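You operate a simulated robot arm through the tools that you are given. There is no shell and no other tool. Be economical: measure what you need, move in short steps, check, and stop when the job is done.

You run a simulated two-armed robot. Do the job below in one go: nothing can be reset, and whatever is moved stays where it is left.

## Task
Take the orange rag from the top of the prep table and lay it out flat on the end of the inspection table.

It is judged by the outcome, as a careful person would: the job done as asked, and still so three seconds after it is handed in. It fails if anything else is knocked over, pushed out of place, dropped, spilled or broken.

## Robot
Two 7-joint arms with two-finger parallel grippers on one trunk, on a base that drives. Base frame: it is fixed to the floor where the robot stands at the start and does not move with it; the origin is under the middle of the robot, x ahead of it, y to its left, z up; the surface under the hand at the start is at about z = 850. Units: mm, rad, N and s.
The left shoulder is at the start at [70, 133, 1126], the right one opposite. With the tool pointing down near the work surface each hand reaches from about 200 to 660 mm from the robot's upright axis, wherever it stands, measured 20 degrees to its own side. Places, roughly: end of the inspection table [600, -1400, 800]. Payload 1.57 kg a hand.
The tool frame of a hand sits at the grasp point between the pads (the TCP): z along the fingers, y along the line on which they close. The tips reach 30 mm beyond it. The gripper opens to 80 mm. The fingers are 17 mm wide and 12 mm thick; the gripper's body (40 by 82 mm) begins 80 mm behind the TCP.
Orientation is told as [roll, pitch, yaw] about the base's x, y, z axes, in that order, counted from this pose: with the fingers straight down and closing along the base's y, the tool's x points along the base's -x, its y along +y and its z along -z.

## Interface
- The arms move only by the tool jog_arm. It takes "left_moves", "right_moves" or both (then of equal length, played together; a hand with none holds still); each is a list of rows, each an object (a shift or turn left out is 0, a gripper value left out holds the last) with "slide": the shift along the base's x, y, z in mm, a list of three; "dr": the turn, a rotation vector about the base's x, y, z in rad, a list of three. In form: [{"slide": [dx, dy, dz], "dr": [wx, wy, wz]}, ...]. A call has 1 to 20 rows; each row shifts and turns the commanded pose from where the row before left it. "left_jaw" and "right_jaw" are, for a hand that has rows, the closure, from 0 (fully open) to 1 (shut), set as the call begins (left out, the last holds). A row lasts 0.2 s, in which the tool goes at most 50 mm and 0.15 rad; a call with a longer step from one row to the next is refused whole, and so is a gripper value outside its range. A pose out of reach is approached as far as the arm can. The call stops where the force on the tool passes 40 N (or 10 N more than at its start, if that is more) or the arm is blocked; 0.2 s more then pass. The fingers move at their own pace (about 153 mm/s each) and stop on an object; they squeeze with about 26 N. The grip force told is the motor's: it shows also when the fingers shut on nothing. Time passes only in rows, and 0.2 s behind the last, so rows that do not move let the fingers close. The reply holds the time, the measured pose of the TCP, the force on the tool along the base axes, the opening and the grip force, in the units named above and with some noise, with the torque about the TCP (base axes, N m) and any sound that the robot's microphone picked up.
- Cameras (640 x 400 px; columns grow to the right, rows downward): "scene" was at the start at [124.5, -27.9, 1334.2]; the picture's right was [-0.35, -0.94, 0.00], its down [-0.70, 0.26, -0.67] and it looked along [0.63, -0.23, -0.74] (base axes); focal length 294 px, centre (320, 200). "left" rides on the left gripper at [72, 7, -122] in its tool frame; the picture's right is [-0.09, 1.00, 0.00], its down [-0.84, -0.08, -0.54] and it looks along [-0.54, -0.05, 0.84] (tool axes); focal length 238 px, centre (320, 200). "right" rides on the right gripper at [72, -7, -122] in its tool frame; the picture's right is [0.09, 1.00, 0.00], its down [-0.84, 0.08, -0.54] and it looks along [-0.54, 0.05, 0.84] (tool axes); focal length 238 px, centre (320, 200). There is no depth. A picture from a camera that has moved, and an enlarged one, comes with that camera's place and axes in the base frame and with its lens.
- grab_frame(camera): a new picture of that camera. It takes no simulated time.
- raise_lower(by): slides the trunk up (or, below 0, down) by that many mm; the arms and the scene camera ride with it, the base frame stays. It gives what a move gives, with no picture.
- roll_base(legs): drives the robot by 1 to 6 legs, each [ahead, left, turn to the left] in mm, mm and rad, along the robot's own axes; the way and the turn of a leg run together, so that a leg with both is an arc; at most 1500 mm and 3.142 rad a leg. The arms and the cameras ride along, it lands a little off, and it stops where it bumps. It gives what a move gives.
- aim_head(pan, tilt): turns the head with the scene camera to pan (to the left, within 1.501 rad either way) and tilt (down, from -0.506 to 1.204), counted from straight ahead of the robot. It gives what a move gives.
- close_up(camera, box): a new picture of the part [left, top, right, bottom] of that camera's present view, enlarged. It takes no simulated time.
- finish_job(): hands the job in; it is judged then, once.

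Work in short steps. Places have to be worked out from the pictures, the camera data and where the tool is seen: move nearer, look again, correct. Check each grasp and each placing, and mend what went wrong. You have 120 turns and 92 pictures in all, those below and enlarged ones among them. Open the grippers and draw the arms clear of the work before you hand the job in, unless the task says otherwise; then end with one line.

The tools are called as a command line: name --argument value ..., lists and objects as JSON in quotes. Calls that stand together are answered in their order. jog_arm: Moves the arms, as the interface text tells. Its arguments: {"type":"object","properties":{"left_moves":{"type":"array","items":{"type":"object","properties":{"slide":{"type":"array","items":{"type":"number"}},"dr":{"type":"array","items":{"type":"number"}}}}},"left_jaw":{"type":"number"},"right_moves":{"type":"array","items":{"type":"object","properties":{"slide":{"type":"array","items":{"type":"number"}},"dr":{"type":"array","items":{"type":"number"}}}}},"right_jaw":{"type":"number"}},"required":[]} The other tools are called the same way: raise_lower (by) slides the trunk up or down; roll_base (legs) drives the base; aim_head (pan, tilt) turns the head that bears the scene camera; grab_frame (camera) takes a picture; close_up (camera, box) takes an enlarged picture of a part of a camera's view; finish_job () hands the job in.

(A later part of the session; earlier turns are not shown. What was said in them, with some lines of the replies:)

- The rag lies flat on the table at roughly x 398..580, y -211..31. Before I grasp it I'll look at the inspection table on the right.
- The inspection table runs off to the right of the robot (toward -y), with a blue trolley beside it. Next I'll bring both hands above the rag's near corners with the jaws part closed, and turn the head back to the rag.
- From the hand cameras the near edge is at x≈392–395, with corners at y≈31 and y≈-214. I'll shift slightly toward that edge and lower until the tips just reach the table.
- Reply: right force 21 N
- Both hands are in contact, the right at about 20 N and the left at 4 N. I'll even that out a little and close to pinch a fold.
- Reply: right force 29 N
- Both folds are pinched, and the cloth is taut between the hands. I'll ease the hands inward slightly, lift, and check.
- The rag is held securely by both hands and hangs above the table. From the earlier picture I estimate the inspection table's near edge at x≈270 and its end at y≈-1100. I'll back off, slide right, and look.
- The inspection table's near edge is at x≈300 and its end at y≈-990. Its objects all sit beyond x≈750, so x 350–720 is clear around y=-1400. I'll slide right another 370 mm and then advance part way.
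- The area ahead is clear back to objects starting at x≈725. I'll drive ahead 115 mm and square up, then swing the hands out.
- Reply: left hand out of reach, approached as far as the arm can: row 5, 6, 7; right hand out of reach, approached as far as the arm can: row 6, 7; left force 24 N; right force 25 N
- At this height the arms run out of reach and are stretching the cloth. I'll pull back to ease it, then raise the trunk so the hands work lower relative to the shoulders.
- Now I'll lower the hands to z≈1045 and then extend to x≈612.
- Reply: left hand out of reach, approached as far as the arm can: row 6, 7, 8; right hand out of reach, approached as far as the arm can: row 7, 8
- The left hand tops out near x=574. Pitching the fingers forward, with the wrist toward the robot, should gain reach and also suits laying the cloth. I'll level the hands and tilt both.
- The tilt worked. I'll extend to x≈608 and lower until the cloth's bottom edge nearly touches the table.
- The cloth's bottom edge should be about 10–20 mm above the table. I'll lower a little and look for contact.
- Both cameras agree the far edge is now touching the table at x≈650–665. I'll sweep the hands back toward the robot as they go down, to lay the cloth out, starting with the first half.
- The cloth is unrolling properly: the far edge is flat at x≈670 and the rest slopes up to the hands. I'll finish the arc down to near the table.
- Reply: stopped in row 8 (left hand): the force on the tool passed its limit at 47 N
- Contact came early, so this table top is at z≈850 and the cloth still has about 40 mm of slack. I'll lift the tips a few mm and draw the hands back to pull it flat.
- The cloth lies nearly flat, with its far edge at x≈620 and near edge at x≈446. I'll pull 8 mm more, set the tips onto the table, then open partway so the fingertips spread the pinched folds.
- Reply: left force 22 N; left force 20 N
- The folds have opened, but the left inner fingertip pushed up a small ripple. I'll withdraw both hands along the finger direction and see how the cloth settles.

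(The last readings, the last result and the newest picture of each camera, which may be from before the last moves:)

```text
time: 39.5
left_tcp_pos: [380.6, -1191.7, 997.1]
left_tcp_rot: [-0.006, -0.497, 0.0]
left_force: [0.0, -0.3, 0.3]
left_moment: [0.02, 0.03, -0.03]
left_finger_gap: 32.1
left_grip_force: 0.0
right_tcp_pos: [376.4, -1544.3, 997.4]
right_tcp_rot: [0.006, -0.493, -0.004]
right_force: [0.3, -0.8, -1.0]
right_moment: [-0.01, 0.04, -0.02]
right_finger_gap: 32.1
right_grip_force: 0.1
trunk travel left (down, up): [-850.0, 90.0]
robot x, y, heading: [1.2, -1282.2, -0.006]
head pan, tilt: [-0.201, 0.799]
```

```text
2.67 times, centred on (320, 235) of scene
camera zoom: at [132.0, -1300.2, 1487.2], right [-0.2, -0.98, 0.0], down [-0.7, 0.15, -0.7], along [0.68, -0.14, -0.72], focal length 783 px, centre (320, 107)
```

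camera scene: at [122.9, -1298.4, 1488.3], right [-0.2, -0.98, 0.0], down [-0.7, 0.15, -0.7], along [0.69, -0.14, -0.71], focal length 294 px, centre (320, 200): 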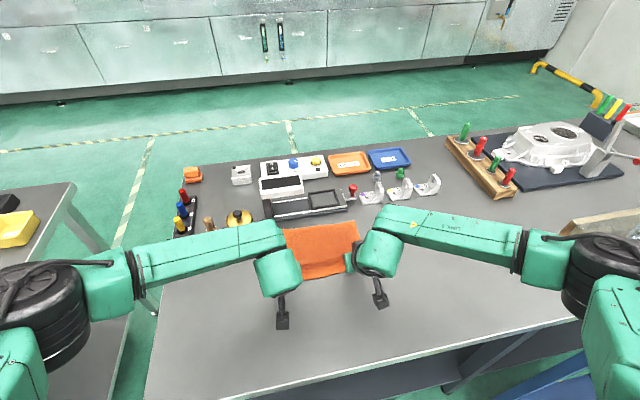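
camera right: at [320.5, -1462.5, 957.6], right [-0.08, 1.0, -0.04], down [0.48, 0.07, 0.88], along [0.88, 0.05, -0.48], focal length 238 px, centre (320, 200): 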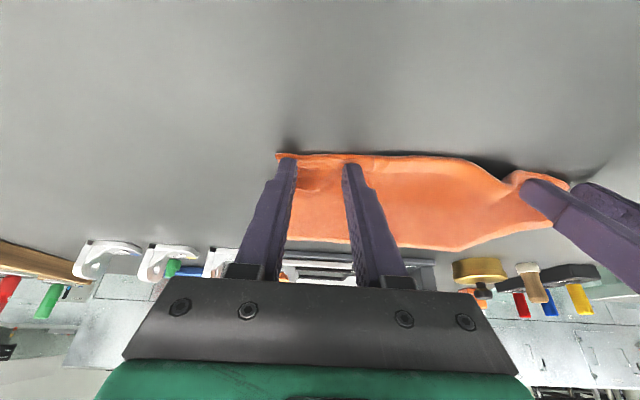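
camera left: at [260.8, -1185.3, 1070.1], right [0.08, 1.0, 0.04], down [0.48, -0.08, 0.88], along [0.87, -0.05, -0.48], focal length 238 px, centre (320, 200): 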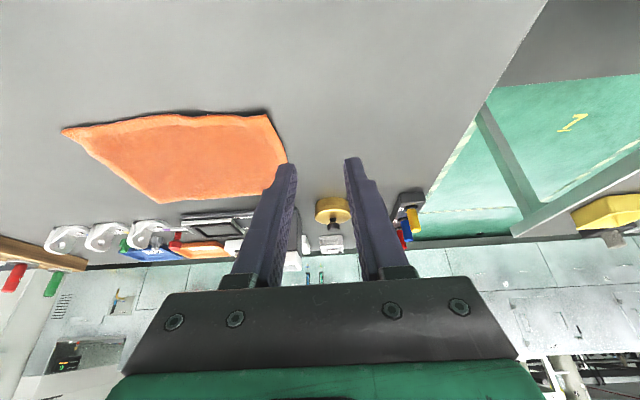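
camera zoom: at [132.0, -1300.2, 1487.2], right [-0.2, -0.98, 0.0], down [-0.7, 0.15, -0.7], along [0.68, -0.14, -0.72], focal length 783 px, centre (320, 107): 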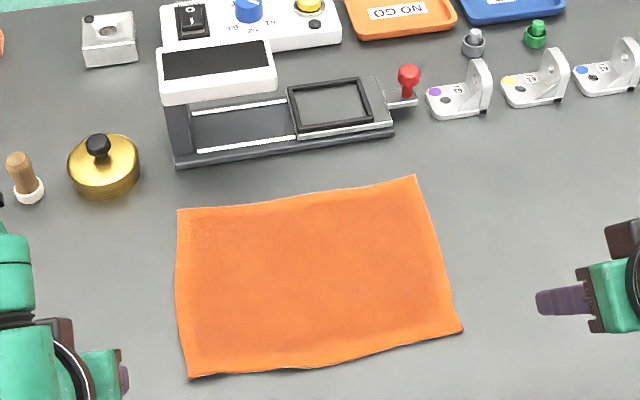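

The rag has settled into a full flat rectangle. I'll enlarge the left view to check the near edge for residual lift.

close_up --camera "left" --box '[40, 80, 320, 255]'

close_up --camera "right" --box '[320, 80, 600, 255]'

```text
2.29 times, centred on (180, 168) of left
camera zoom: at [260.8, -1185.3, 1070.1], right [0.08, 1.0, 0.04], down [0.48, -0.08, 0.88], along [0.87, -0.05, -0.48], focal length 545 px, centre (640, 274)
```

zoom: 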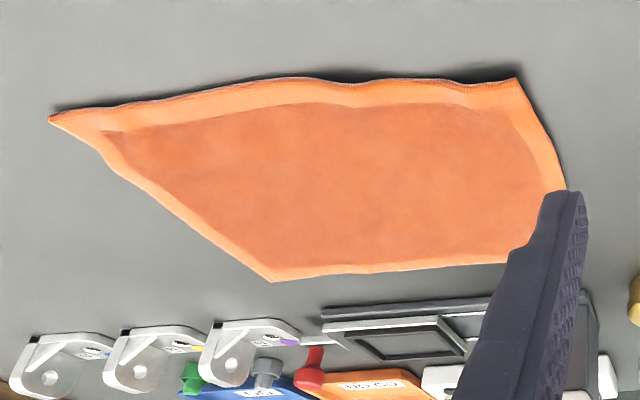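

```text
2.29 times, centred on (460, 168) of right
camera zoom: at [255.9, -1551.9, 1071.9], right [-0.08, 1.0, -0.04], down [0.48, 0.07, 0.87], along [0.87, 0.05, -0.48], focal length 545 px, centre (0, 274)
```

zoom: 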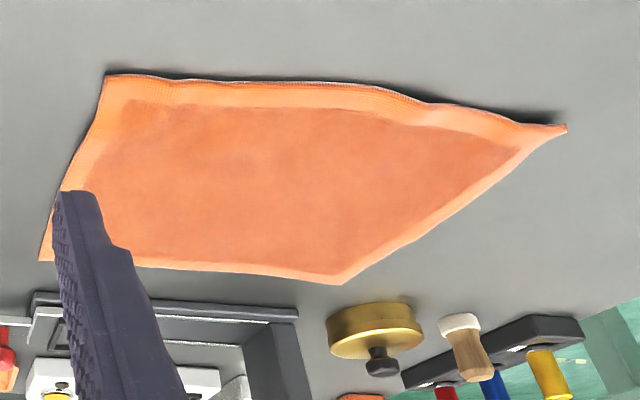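

The near edge shows only a few mm of gentle curl, similar to how the rag lay at first. I'll open the grippers, draw the arms well clear, and check it again.

jog_arm --left_moves '[{"slide": [-10, 10, 40]}, {"slide": [-10, 10, 40]}, {"slide": [-10, 10, 40]}, {}, {}, {}, {}, {}, {}, {}]' --right_moves '[{"slide": [-10, -10, 40]}, {"slide": [-10, -10, 40]}, {"slide": [-10, -10, 40]}, {}, {}, {}, {}, {}, {}, {}]' --left_jaw 0 --right_jaw 0

grab_frame --camera "scene"

close_up --camera "left" --box '[40, 80, 320, 255]'

```text
time: 41.7
left_tcp_pos: [351.1, -1163.6, 1117.1]
left_tcp_rot: [-0.004, -0.497, 0.0]
left_force: [0.2, 0.1, -0.5]
left_moment: [0.05, -0.02, 0.0]
left_finger_gap: 80.1
left_grip_force: 0.1
right_tcp_pos: [348.6, -1580.2, 1113.7]
right_tcp_rot: [0.005, -0.495, -0.007]
right_force: [-0.6, 0.0, -0.3]
right_moment: [-0.02, -0.01, -0.01]
right_finger_gap: 80.1
right_grip_force: 0.0
trunk travel left (down, up): [-850.0, 90.0]
robot x, y, heading: [1.5, -1283.1, -0.003]
head pan, tilt: [-0.201, 0.799]
```

```text
57 pictures are left
camera scene: at [130.7, -1299.6, 1487.3], right [-0.2, -0.98, 0.0], down [-0.7, 0.15, -0.7], along [0.68, -0.14, -0.72], focal length 294 px, centre (320, 200)
```

scene: 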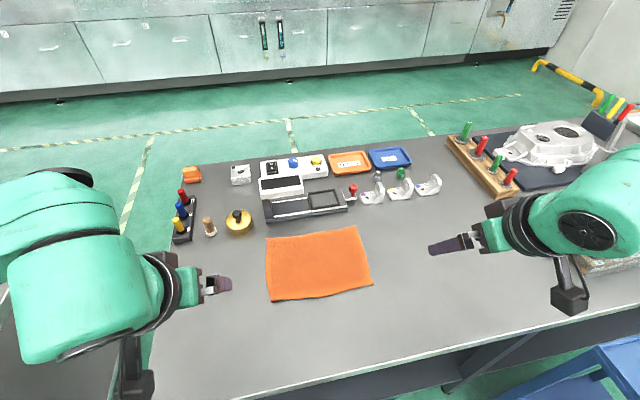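

```text
2.29 times, centred on (180, 168) of left
camera zoom: at [231.6, -1157.0, 1188.9], right [0.08, 1.0, 0.04], down [0.48, -0.08, 0.88], along [0.88, -0.05, -0.48], focal length 545 px, centre (640, 274)
```

zoom: 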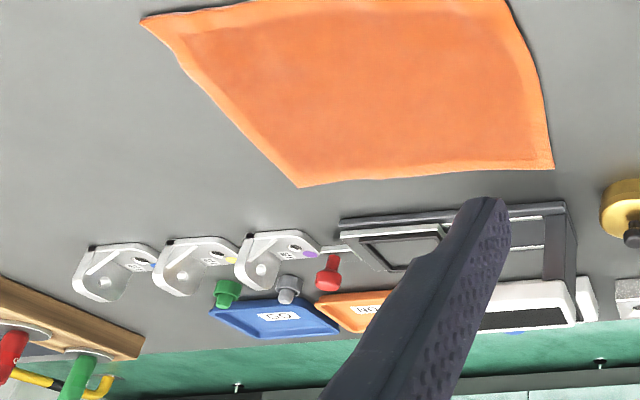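

The rag lies flat and square on the clear end of the inspection table. Nothing else there was moved, the grippers are open and the arms are clear, so I'm handing the job in.

finish_job

```text
The job is handed in.
```

The orange rag is laid out flat on the end of the inspection table, with only a slight curl of a few mm along its near edge, and nothing else was disturbed.
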